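You operate a simulated robot arm through the tools that you are given. There is no shell and no other tool. Be economical: measure what you need, move in short steps, check, and stop when the job is done.

You run a simulated robot arm. Do the job below in one go: nothing can be reset, and whatever is moved stays where it is left.

Task
Pull the green dot cupboard door open.

The check looks at the end state, three seconds after you hand in, the way a careful person would. Anything else that was tipped, shoved, dropped, spilled or broken makes it a failure.

Robot
A 7-joint arm with a two-finger parallel gripper, fixed in place. Base frame: the origin is at the foot of the arm, x ahead of it, y to its left, z up. Units: m, rad, N and s.
Its first joint turns from -2.897 to 2.897 rad. Payload 4.4 kg.
Tool frame: the origin (TCP) lies between the finger pads and is the grasp point; the fingertips stand 0.023 m ahead of it; z points along the fingers, y is the line along which they close. Largest opening 0.094 m; finger width 0.038, thickness 0.01; the body of the gripper, 0.054 by 0.096 m, starts 0.039 m behind the TCP.
Orientation is told as [roll, pitch, yaw] about the base's x, y, z axes, in that order, counted from this pose: with the fingers straight down and closing along the base's y, the tool's x points along the base's -x, its y along +y and its z along -z.

Tools
- The arm moves only by the tool step_arm. Its argument "steps" is a list of rows, each an object of numbers (a shift or turn left out is 0, a gripper value left out holds the last): "jaw": the gripper command, from -1 (shut) to 1 (fully open), values between in proportion; "dx", "dy", "dz": the shift along the tool's x, y, z in units of 20 mm (1.0 is 20 mm); "rx", "ry", "rz": the turn, a rotation vector about the tool's x, y, z in units of 6 degrees (1.0 is 6 degrees). In form: [{"jaw": .., "dx": .., "dy": .., "dz": .., "rx": .., "ry": .., "rz": ..}, ...]. A call has 1 to 20 rows; each row shifts and turns the commanded pose from where the row before left it, along the tool's axes as they then stand. A call with a number of a shift or a turn outside -1 to 1 is refused whole. A row lasts 0.2 s, in which the tool goes at most 0.05 m and 0.15 rad; a call with a longer step from one row to the next is refused whole, and so is a gripper value outside its range. Where a pose cannot be reached the arm comes as near as it can. A force on the tool above 40 N (or 10 N above the force at the start of the call, whichever is more), or a blocked arm, ends the call early, and 0.2 s more pass. Each finger travels about 0.072 m/s and halts on what it meets, pressing with about 40 N; the grip force reading is that of the motor and also rises with nothing between the fingers. The clock runs only during rows and for 0.2 s after the last one: add rows that do not move to give the fingers time. It gives the time, the measured TCP pose, the force on the tool (base axes), the opening and the grip force at its end, in the units of the frame above (readings bear some noise), and new pictures: "pictures" is both (left out), scene, wrist or none.
- Cameras (640 x 400 px; columns grow to the right, rows downward): "scene" is fixed at [0.2208, -0.4989, 0.9093]; the picture's right is [0.88, -0.47, 0.00], its down [-0.22, -0.42, -0.88] and it looks along [0.41, 0.78, -0.47] (base axes); focal length 345 px, centre (320, 200). "wrist" rides on the gripper at [-0.039, 0, -0.044] in the tool frame; the picture's right is [0.00, -1.00, 0.00], its down [0.97, 0.00, -0.24] and it looks along [0.24, 0.00, 0.97] (tool axes); focal length 218 px, centre (320, 200).
- point_at(camera, pixels): for up to 12 pixels [column, row] of the newest picture of that camera ("zoom" is the newest enlarged one), the place [x, y, z] in the base frame of the surface seen there, good to about 0.003 m. It takes no simulated time.
- enlarge(camera, box): a new picture of the part [left, top, right, bottom] of that camera's present view, enlarged. It takes no simulated time.
- finish_job(): hands the job in; it is judged then, once.

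Work in short steps. Measure before you move; look again where a grasp or a placing could have gone wrong, and mend it. You have 60 turns and 150 pictures in all, those below and enlarged ones among them. Open the gripper and draw the arm clear of the work before you hand the job in, unless the task says otherwise; then end with one line.

The tools are called after "Emit:" as a command line: name --argument value ..., lists and objects as JSON in quotes. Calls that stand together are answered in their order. step_arm: Moves the arm, as the interface text tells. Its arguments: {"type":"object","properties":{"steps":{"type":"array"},"pictures":{"type":"string","enum":["both","scene","wrist","none"]}},"required":["steps"]} The other tools are called the same way: point_at (camera, pixels) gives the place of the surface under pixels of a picture; enlarge (camera, box) takes an enlarged picture of a part of a camera's view; finish_job () hands the job in.

At the start:

```text
clock: 0.0
ee_pos: [0.8832, 0.0771, 0.5409]
ee_rot: [0.003, 0.001, -0.001]
force: [0.3, -0.3, -0.4]
opening: 0.0941
finger_force: 0.1
```

scene: 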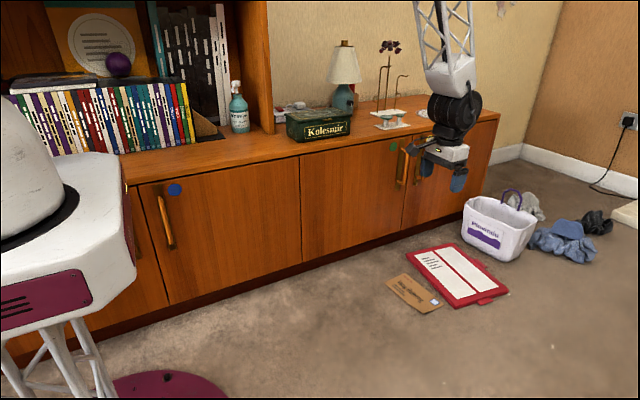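
wrist: 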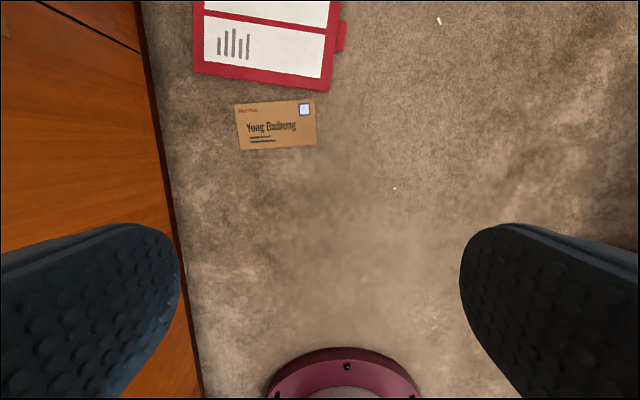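

The green dot is near (393,147) in the scene view, with a handle near (403,165). I'll enlarge that part.

Emit:
enlarge --camera "scene" --box '[280, 80, 520, 230]'

Emit:
point_at --camera "scene" --pixels '[[393, 147], [404, 152], [403, 165], [401, 183], [302, 170], [304, 250], [402, 215], [350, 200], [415, 178], [497, 130], [170, 220]]'

```text
2.67 times, centred on (400, 155) of scene
```

zoom: 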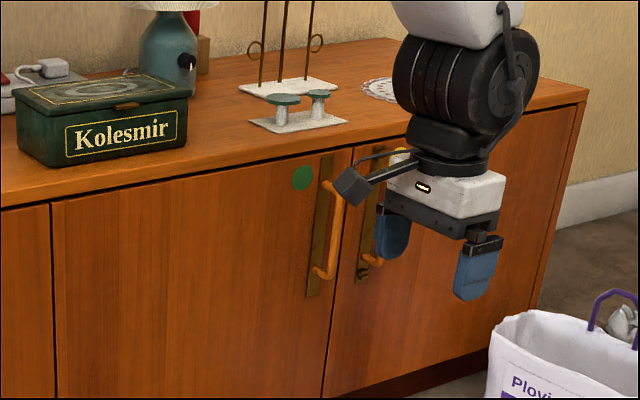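

```text
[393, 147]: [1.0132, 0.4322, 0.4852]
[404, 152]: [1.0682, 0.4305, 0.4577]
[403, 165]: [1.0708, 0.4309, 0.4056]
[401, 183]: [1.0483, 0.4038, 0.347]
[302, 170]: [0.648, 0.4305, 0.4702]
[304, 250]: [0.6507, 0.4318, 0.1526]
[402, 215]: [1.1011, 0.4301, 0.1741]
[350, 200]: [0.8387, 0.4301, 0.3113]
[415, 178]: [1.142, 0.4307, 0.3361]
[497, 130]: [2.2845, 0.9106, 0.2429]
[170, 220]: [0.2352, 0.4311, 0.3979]
```

The door spans x≈0.65 to 1.10 on the face y≈0.43, and its handle is at the right, so the hinge is on the left. I'll measure the handle bar in the enlarged picture.

Emit:
point_at --camera "zoom" --pixels '[[339, 200], [337, 225], [334, 250], [331, 268], [318, 271], [312, 292], [330, 160], [352, 160], [325, 395], [53, 210], [366, 262], [378, 258]]'

```text
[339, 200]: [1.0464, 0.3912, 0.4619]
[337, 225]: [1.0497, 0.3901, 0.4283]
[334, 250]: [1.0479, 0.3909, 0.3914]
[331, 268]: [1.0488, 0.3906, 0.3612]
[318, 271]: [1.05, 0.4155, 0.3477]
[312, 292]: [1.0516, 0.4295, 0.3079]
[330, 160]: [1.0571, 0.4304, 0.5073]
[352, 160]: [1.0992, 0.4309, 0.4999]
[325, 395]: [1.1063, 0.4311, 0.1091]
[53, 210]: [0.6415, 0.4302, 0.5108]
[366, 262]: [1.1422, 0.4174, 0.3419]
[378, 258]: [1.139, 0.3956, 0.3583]
```

The bar is at x≈1.05, y≈0.391–0.40, z 0.35–0.48. I'll approach horizontally at 45° between +x and +y, so I first yaw the tool +45° where it stands, with the jaw partly closed.

Emit:
step_arm --steps '[{"jaw": 0.1, "rz": -1}, {"rz": -1}, {"rz": -1}, {"rz": -1}, {"rz": -1}, {"rz": -1}, {"rz": -1}, {"rz": -0.5}, {}]' --pictures "none"

Emit:
step_arm --steps '[{"ry": -1}, {"ry": -1}, {"ry": -1}, {"ry": -1}, {"ry": -1}, {"ry": -1}, {"ry": -1}, {"ry": -1}, {"ry": -1}, {"ry": -1}, {"ry": -1}, {"ry": -1}, {"ry": -1}, {"ry": -1}, {"ry": -1}, {}, {}]'

```text
clock: 2.0
ee_pos: [0.8838, 0.0777, 0.54]
ee_rot: [0.001, -0.002, 0.788]
force: [-0.5, 0.7, 0.6]
opening: 0.052
finger_force: 0.1
```

```text
clock: 5.6
ee_pos: [0.8842, 0.0776, 0.5396]
ee_rot: [2.735, -1.567, -1.947]
force: [-0.3, 0.3, 0.4]
opening: 0.0515
finger_force: 0.2
```

scene: 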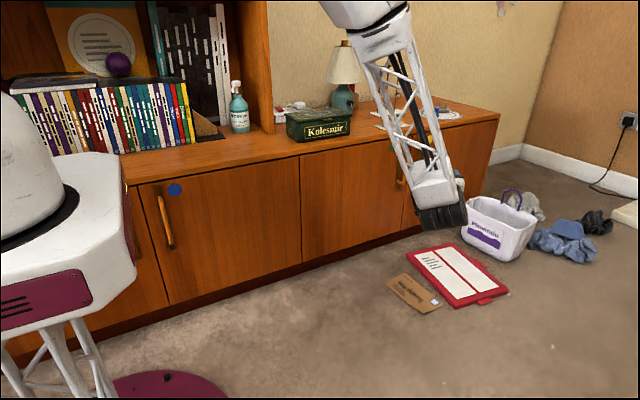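
wrist: 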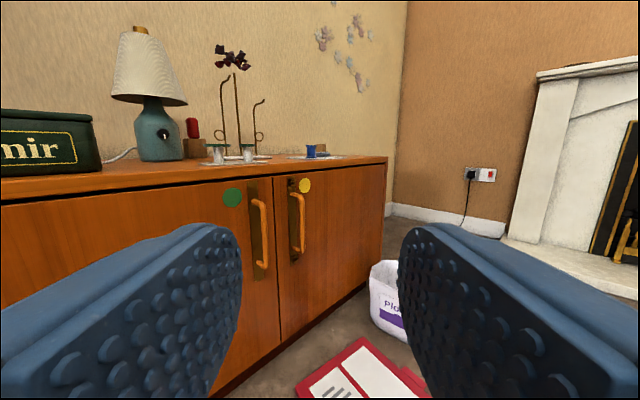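

The tool is now horizontal at 45° and the wrist view shows the green-dot handle at (260,232). I move down and left to line up with it, then part of the way forward.

Emit:
step_arm --steps '[{"dx": -1, "dy": -0.86}, {"dx": -1, "dy": -0.86}, {"dx": -1, "dy": -0.86}, {"dx": -1, "dy": -0.86}, {"dx": -1, "dy": -0.86}, {"dx": -1, "dy": -0.86}, {"dz": 1}, {"dz": 1}, {"dz": 1}, {"dz": 1}, {"dz": 1}, {"dz": 1}, {"dz": 1}, {"dz": 1}, {"dz": 1}, {}, {}]'

```text
clock: 9.2
ee_pos: [1.0822, 0.133, 0.6591]
ee_rot: [2.684, -1.57, -1.896]
force: [0.0, 0.2, 0.2]
opening: 0.052
finger_force: 0.1
```

scene: 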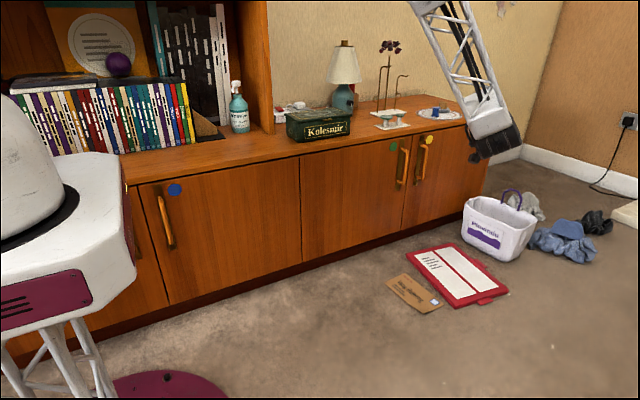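
wrist: 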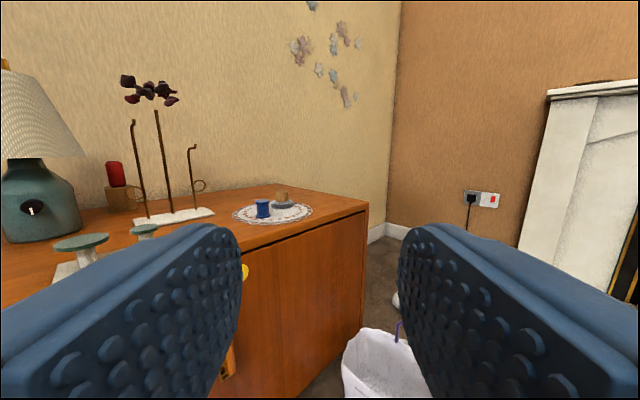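

The shift came out mirrored: tool x points down and tool y points to −x+y. Nothing was touched. I correct by going +0.24 m in dx and +0.20 m in dy, and leave dz for later.

Emit:
step_arm --steps '[{"dx": 1, "dy": 0.85}, {"dx": 1, "dy": 0.85}, {"dx": 1, "dy": 0.85}, {"dx": 1, "dy": 0.85}, {"dx": 1, "dy": 0.85}, {"dx": 1, "dy": 0.85}, {"dx": 1, "dy": 0.85}, {"dx": 1, "dy": 0.85}, {"dx": 1, "dy": 0.85}, {"dx": 1, "dy": 0.85}, {"dx": 1, "dy": 0.85}, {"dx": 0.95, "dy": 0.85}, {}, {}]'

```text
clock: 12.2
ee_pos: [0.9385, 0.2765, 0.4231]
ee_rot: [2.613, -1.571, -1.828]
force: [0.0, 0.3, 0.8]
opening: 0.0518
finger_force: 0.0
```

scene: 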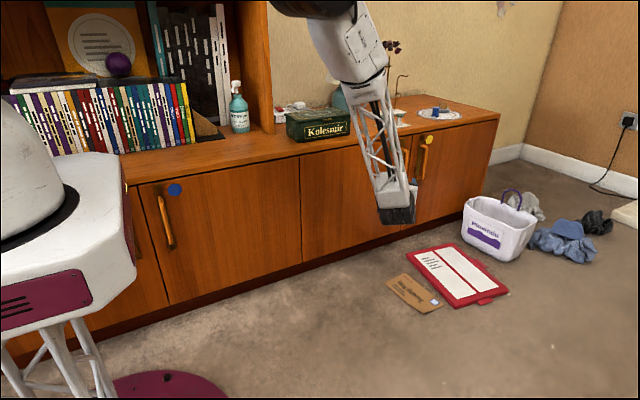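
wrist: 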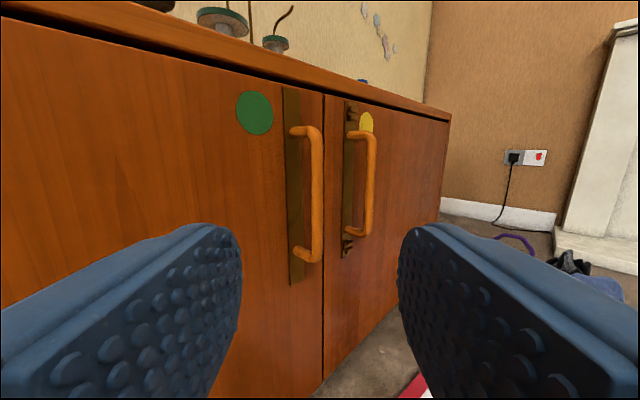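

The bar is centred at column 317, rows 127–262. I measure it precisely from here.

Emit:
point_at --camera "wrist" --pixels '[[317, 195], [313, 195], [321, 195], [317, 160], [315, 230], [298, 131], [303, 255], [290, 200], [369, 200], [255, 110]]'

```text
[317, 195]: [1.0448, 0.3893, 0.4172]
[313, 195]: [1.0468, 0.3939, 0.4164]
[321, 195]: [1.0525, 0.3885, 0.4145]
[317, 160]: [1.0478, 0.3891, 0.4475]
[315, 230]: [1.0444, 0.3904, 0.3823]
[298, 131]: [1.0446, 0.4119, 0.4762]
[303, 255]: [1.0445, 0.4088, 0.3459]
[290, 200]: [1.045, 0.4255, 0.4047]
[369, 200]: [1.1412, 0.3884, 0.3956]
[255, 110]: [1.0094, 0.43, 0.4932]
```

The bar axis is about (1.051, 0.395), which is 0.163 m ahead and 4 mm left. I narrow the jaw to about 0.042 and go forward 0.150 m.

Emit:
step_arm --steps '[{"jaw": -0.1, "dy": 0.1, "dz": 1}, {"dz": 1}, {"dz": 1}, {"dz": 1}, {"dz": 1}, {"dz": 0.5}, {"dz": 0.5}, {"dz": 0.5}, {"dz": 0.5}, {"dz": 0.5}, {}, {}]'

```text
clock: 14.8
ee_pos: [1.0443, 0.3858, 0.423]
ee_rot: [2.605, -1.57, -1.819]
force: [0.3, 0.4, 0.9]
opening: 0.0424
finger_force: 0.0
```

scene: 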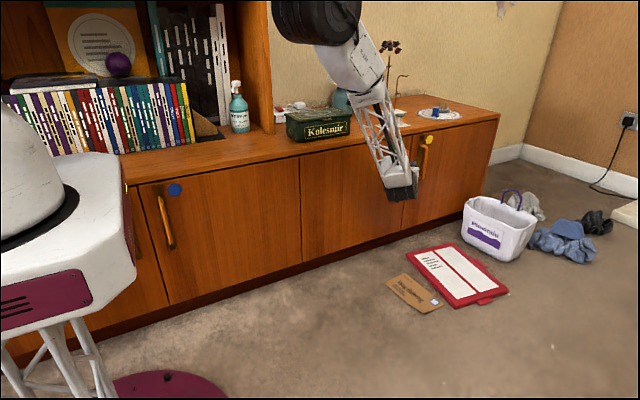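
wrist: 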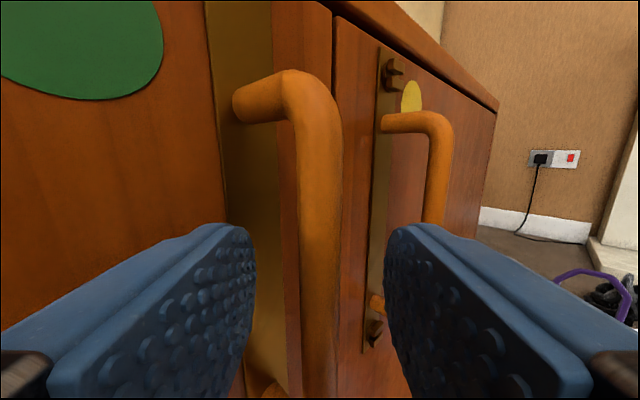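

The bar stands between the fingers at column ~320. I close the jaw.

Emit:
step_arm --steps '[{"jaw": -1}, {}, {}, {}]'

```text
clock: 15.8
ee_pos: [1.0455, 0.3856, 0.4225]
ee_rot: [2.644, -1.569, -1.859]
force: [-7.4, 0.3, 1.6]
opening: 0.0122
finger_force: 44.9
```

scene: 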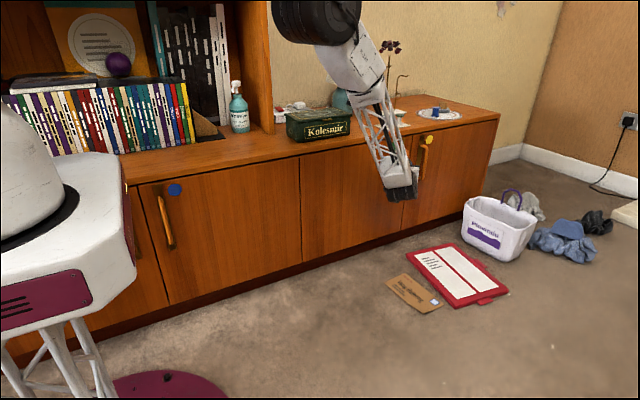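
wrist: 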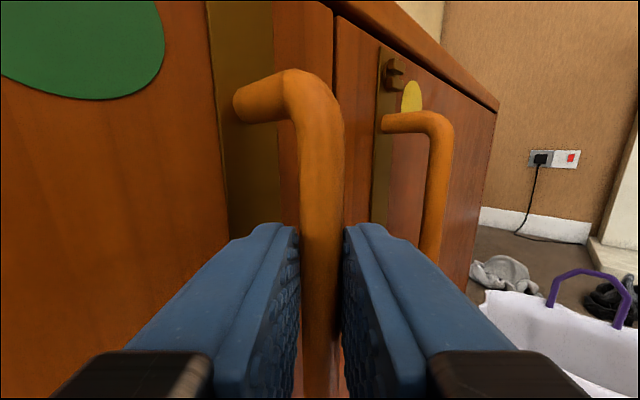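

Gripped at 0.012 m opening. The door turns about a hinge at about (0.645, 0.43), so I pull along that arc and turn with it, 2.5° per row. I do a few rows first to test it.

Emit:
step_arm --steps '[{"dz": -0.699, "dy": -0.532, "rx": 0.417}, {"dz": -0.699, "dy": -0.532, "rx": 0.417}, {"dz": -0.699, "dy": -0.532, "rx": 0.417}, {"dz": -0.699, "dy": -0.532, "rx": 0.417}]'

```text
clock: 16.8
ee_pos: [1.0301, 0.3155, 0.4217]
ee_rot: [2.195, -1.569, -1.585]
force: [16.4, -4.5, -10.1]
opening: 0.0124
finger_force: 45.4
```

scene: 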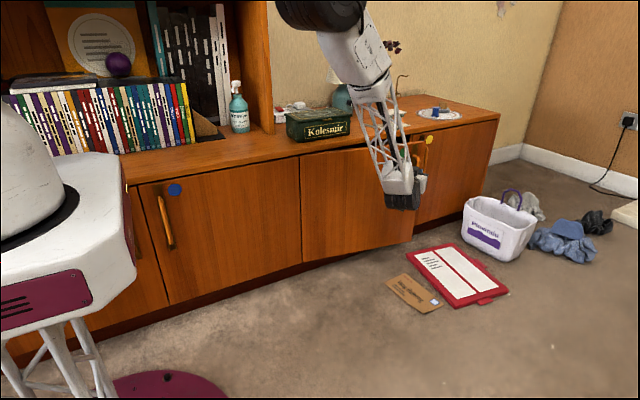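
wrist: 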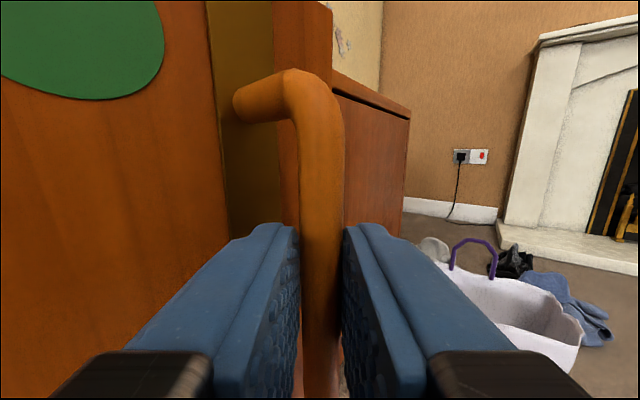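

The door opens with the handle firmly held, and the pose (1.030, 0.316) matches the arc. I continue.

Emit:
step_arm --steps '[{"dz": -0.69, "dy": -0.545, "rx": 0.417}, {"dz": -0.69, "dy": -0.545, "rx": 0.417}, {"dz": -0.69, "dy": -0.545, "rx": 0.417}, {"dz": -0.69, "dy": -0.545, "rx": 0.417}, {"dz": -0.69, "dy": -0.545, "rx": 0.417}, {"dz": -0.69, "dy": -0.545, "rx": 0.417}]' --pictures "scene"

```text
clock: 17.8
ee_pos: [1.0065, 0.2551, 0.4216]
ee_rot: [-2.486, -1.567, 2.948]
force: [-5.8, 2.2, 7.7]
opening: 0.0123
finger_force: 44.4
out of reach, approached as far as the arm can: row 4
stopped in row 4: the force on the tool passed its limit (the readings are from after the stop); the commanded pose is now the measured one
```

scene: 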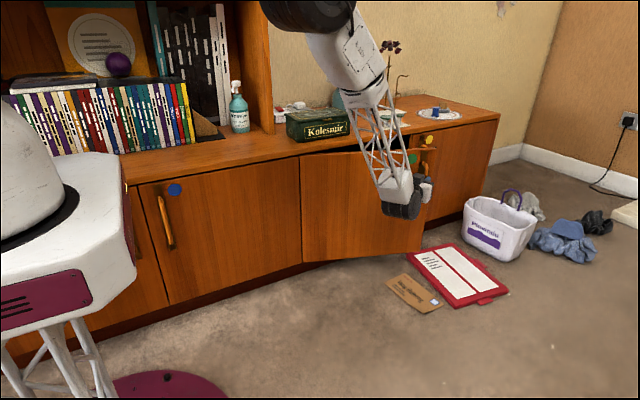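

The door is about 19° open, and the arm ran into a limit at tool yaw ≈26° when turning further. I keep pulling along the arc without turning the tool, letting the round bar pivot in the grip.

Emit:
step_arm --steps '[{"dz": -0.7, "dy": -0.54}, {"dz": -0.724, "dy": -0.509}, {"dz": -0.746, "dy": -0.477}, {"dz": -0.767, "dy": -0.444}]'

```text
clock: 18.8
ee_pos: [0.9743, 0.1933, 0.4217]
ee_rot: [-2.62, -1.564, 3.078]
force: [-12.0, 8.2, 23.5]
opening: 0.0119
finger_force: 45.0
```

scene: 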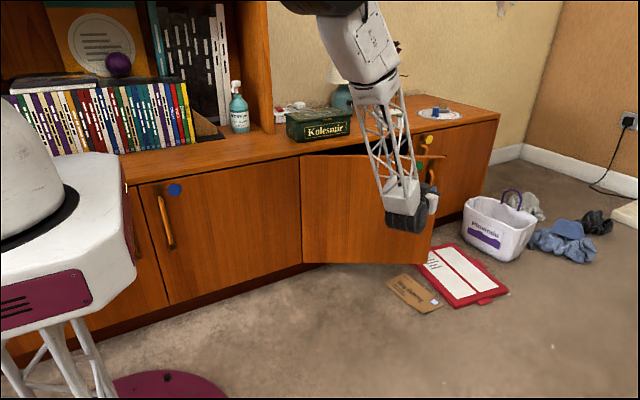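
wrist: 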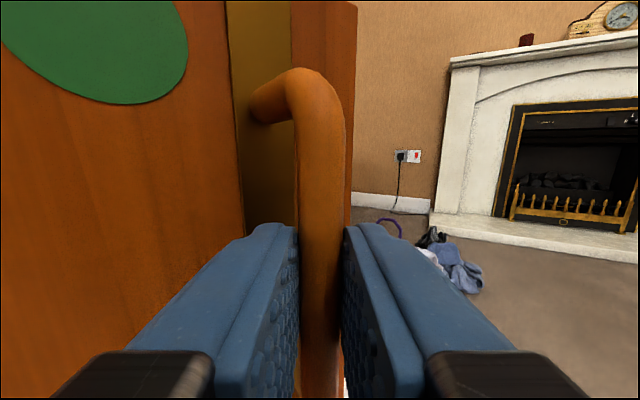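

The door is now about 29° open and the pivoting works. I continue along the arc with the tool's orientation fixed.

Emit:
step_arm --steps '[{"dz": -0.78, "dy": -0.416}, {"dz": -0.8, "dy": -0.382}, {"dz": -0.815, "dy": -0.347}, {"dz": -0.83, "dy": -0.311}]'

```text
clock: 19.8
ee_pos: [0.9283, 0.1363, 0.4224]
ee_rot: [-2.659, -1.563, 3.117]
force: [26.1, -24.5, 8.2]
opening: 0.0121
finger_force: 45.2
```

scene: 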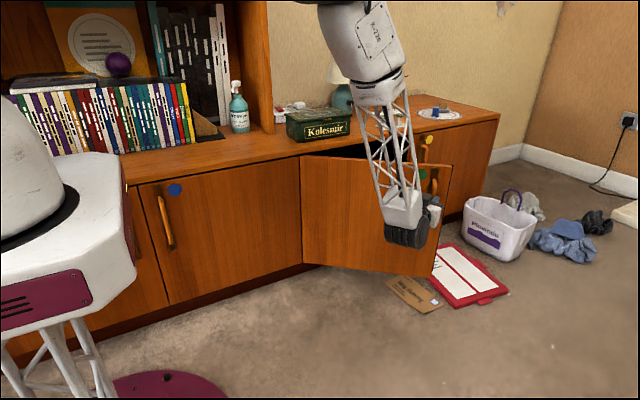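
wrist: 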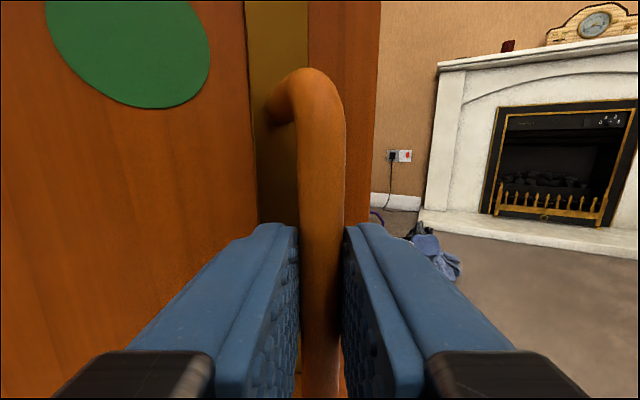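

The door is about 40° open; the (26, −24) N force pulls radially outward, so I bias the path slightly outward and continue.

Emit:
step_arm --steps '[{"dz": -0.78, "dy": -0.45}, {"dz": -0.84, "dy": -0.28}, {"dz": -0.85, "dy": -0.245}, {"dz": -0.86, "dy": -0.21}, {"dz": -0.866, "dy": -0.17}]'

```text
clock: 20.8
ee_pos: [0.8772, 0.0933, 0.4214]
ee_rot: [-2.767, -1.564, -3.053]
force: [-5.5, 5.7, 5.2]
opening: 0.0118
finger_force: 44.5
stopped in row 5: the force on the tool passed its limit (the readings are from after the stop); the commanded pose is now the measured one
```

scene: 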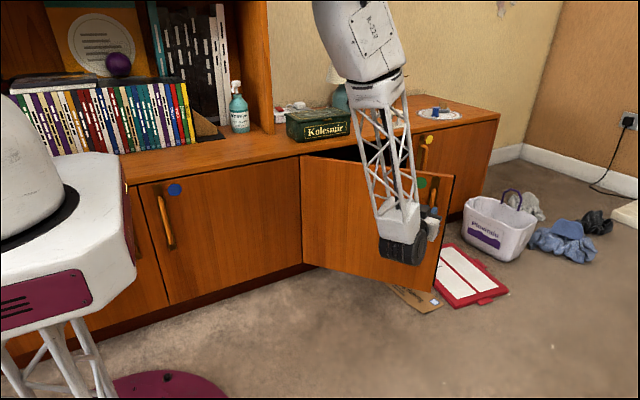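
wrist: 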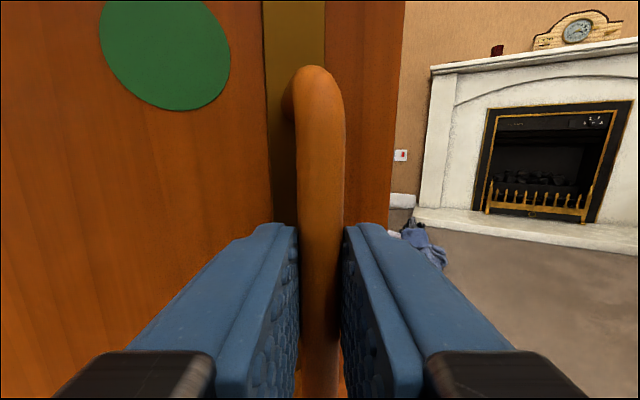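

About 49° open. Refitting the hinge gives (0.645, 0.425), and I continue with updated tangents.

Emit:
step_arm --steps '[{"dz": -0.867, "dy": -0.152}, {"dz": -0.873, "dy": -0.114}, {"dz": -0.877, "dy": -0.076}, {"dz": -0.88, "dy": -0.038}]' --pictures "scene"

```text
clock: 21.7
ee_pos: [0.8307, 0.063, 0.4212]
ee_rot: [-2.873, -1.569, -2.942]
force: [-3.3, 4.3, 1.7]
opening: 0.012
finger_force: 45.1
stopped in row 4: the force on the tool passed its limit (the readings are from after the stop); the commanded pose is now the measured one
```

scene: 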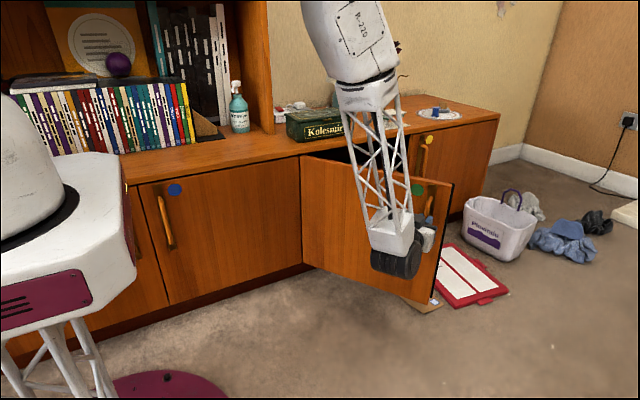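

About 58° open. I try turning the tool along with the door again, now that the arm is closer in.

Emit:
step_arm --steps '[{"dz": -0.88, "dy": -0.03, "rx": 0.417}, {"dz": -0.88, "dy": -0.03, "rx": 0.417}, {"dz": -0.88, "dy": -0.03, "rx": 0.417}, {"dz": -0.88, "dy": -0.03, "rx": 0.417}]'

```text
clock: 22.2
ee_pos: [0.8146, 0.0547, 0.4214]
ee_rot: [1.957, -1.563, -1.533]
force: [-3.6, 6.9, 5.0]
opening: 0.0119
finger_force: 45.3
out of reach, approached as far as the arm can: row 2
stopped in row 2: the force on the tool passed its limit (the readings are from after the stop); the commanded pose is now the measured one
```

scene: 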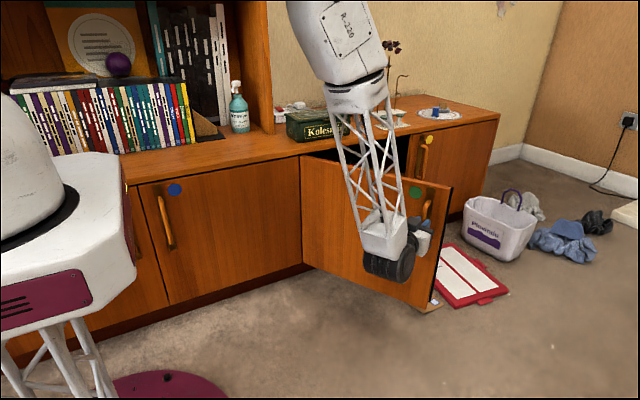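
wrist: 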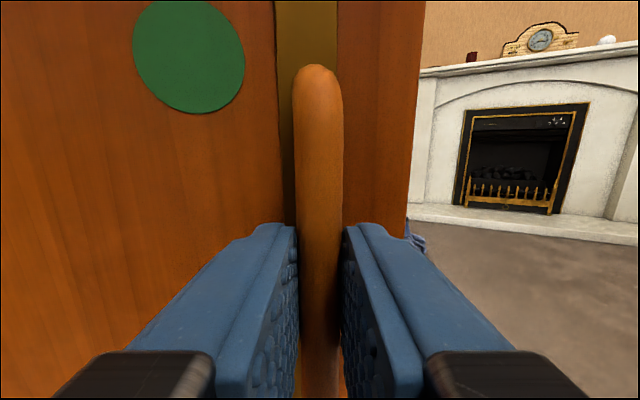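

About 60° open. I pull four more rows without turning, curving slightly along the arc.

Emit:
step_arm --steps '[{"dz": -0.88, "dy": -0.03}, {"dz": -0.88, "dy": 0.01}, {"dz": -0.88, "dy": 0.05}, {"dz": -0.875, "dy": 0.085}]'

```text
clock: 22.7
ee_pos: [0.7895, 0.0415, 0.4214]
ee_rot: [1.675, -1.555, -1.243]
force: [-2.3, 4.6, 2.0]
opening: 0.0123
finger_force: 45.1
out of reach, approached as far as the arm can: row 2
stopped in row 2: the force on the tool passed its limit (the readings are from after the stop); the commanded pose is now the measured one
```

scene: 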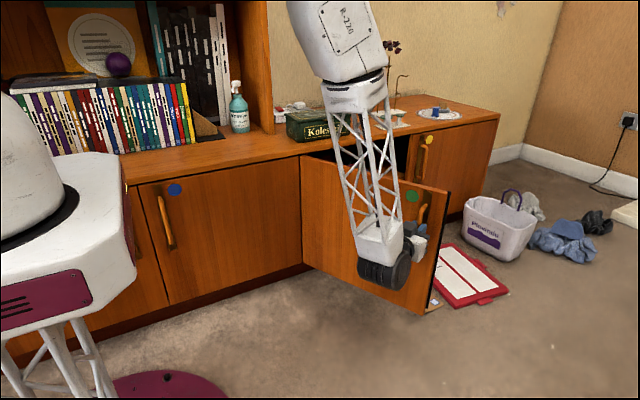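
wrist: 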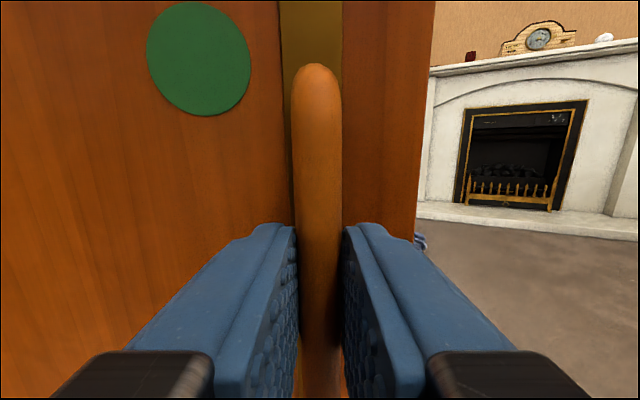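

The door is about 64° open and the arm is near its joint limits, so this is a good place to stop. I release the handle.

Emit:
step_arm --steps '[{"jaw": 0}, {}, {}, {}]'

```text
clock: 23.7
ee_pos: [0.7898, 0.0433, 0.4203]
ee_rot: [1.635, -1.555, -1.206]
force: [-0.1, -0.1, -1.4]
opening: 0.047
finger_force: 0.0
```

scene: 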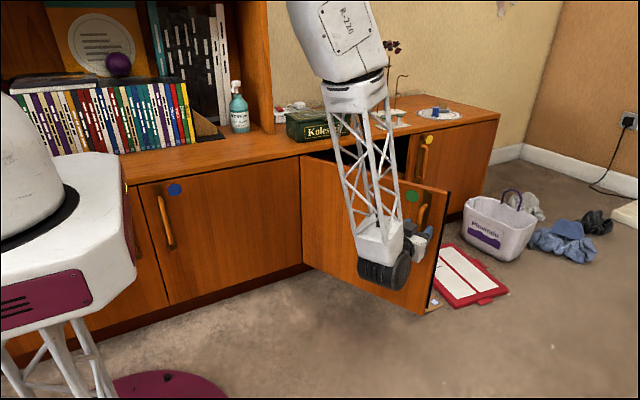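
wrist: 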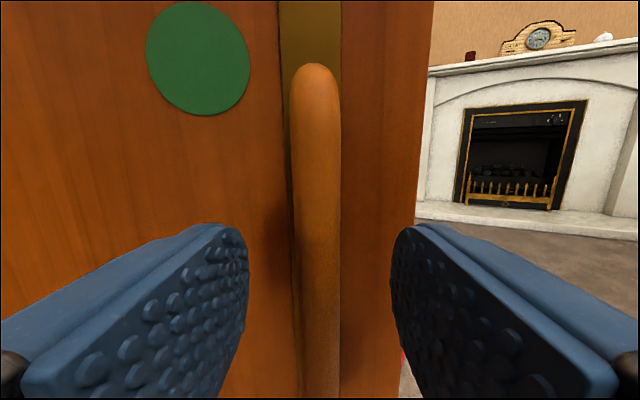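

The door stays put and the fingers are clear of the bar on both sides. I back straight off along the tool axis in small rows.

Emit:
step_arm --steps '[{"dz": -0.5}, {"dz": -0.5}, {"dz": -0.5}, {"dz": -0.5}, {"dz": -0.5}, {"dz": -0.5}, {"dz": -0.5}, {"dz": -0.5}, {}]'

```text
clock: 25.7
ee_pos: [0.7459, -0.0047, 0.4291]
ee_rot: [1.585, -1.541, -1.152]
force: [0.1, 0.8, -0.8]
opening: 0.0465
finger_force: 0.1
out of reach, approached as far as the arm can: row 3, 4, 5, 6, 7, 8
```

scene: 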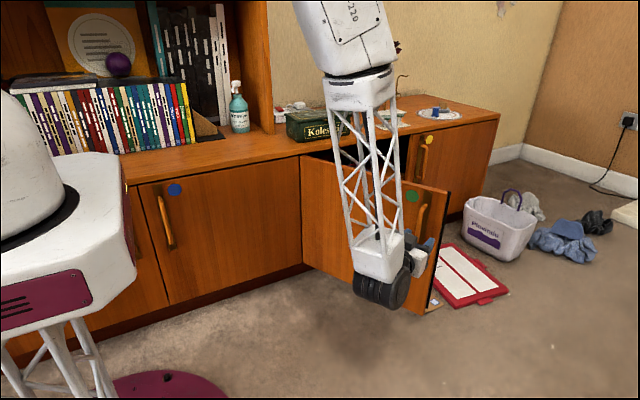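
wrist: 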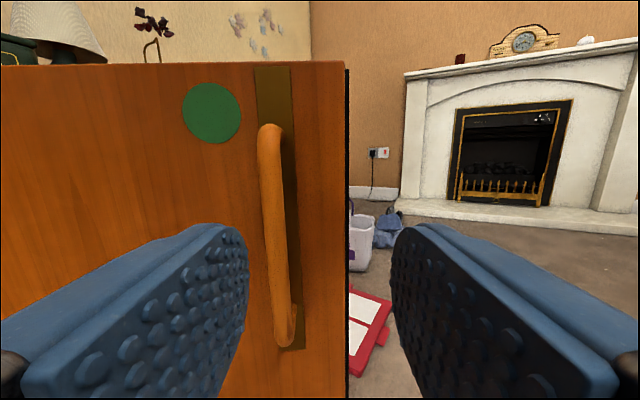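

The gripper is clear of the handle and the door hasn't moved. I raise it and draw it further away from the door.

Emit:
step_arm --steps '[{"dx": -1}, {"dx": -1}, {"dx": -1}, {"dx": -1}, {"dx": -1}, {"dx": -1}, {}, {}]'

```text
clock: 27.5
ee_pos: [0.7445, -0.0065, 0.5481]
ee_rot: [1.633, -1.552, -1.203]
force: [-0.7, -0.3, -0.4]
opening: 0.0469
finger_force: 0.1
```

scene: 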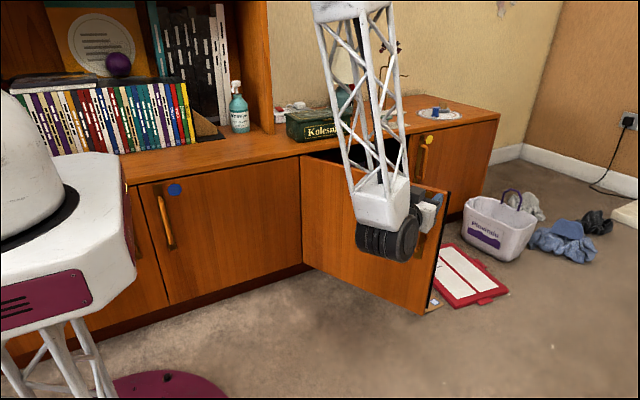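
wrist: 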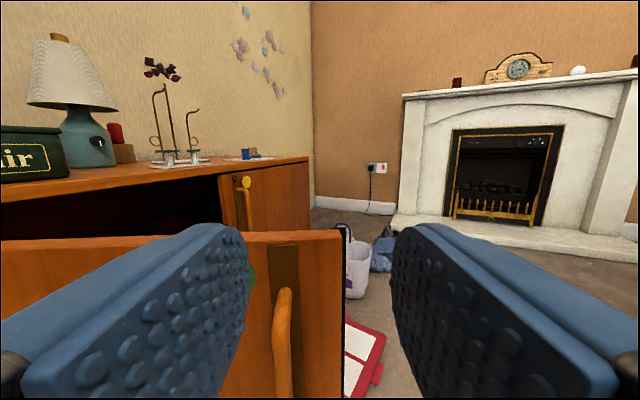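

The door stands open, nothing else has moved, and the gripper is above and clear of it. I raise it a little further with the jaw fully open.

Emit:
step_arm --steps '[{"jaw": 1, "dx": -1}, {"dx": -1}, {"dx": -1}, {"dx": -1}, {}, {}]' --pictures "scene"

```text
clock: 28.9
ee_pos: [0.7484, -0.0077, 0.6292]
ee_rot: [1.633, -1.554, -1.203]
force: [0.4, 0.1, -0.3]
opening: 0.0939
finger_force: 0.1
```

scene: 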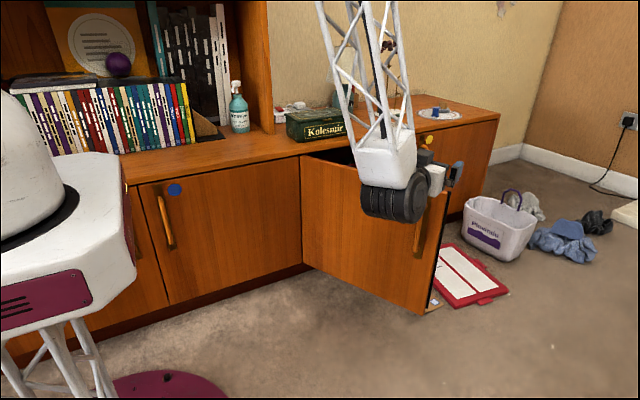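

The door stays open and the arm is clear, so I hand in.

Emit:
finish_job

```text
The job is handed in.
```

The green dot cupboard door is pulled open to about 64° and stayed there after I let go; the gripper is open and clear of it, and nothing else appears to have moved.
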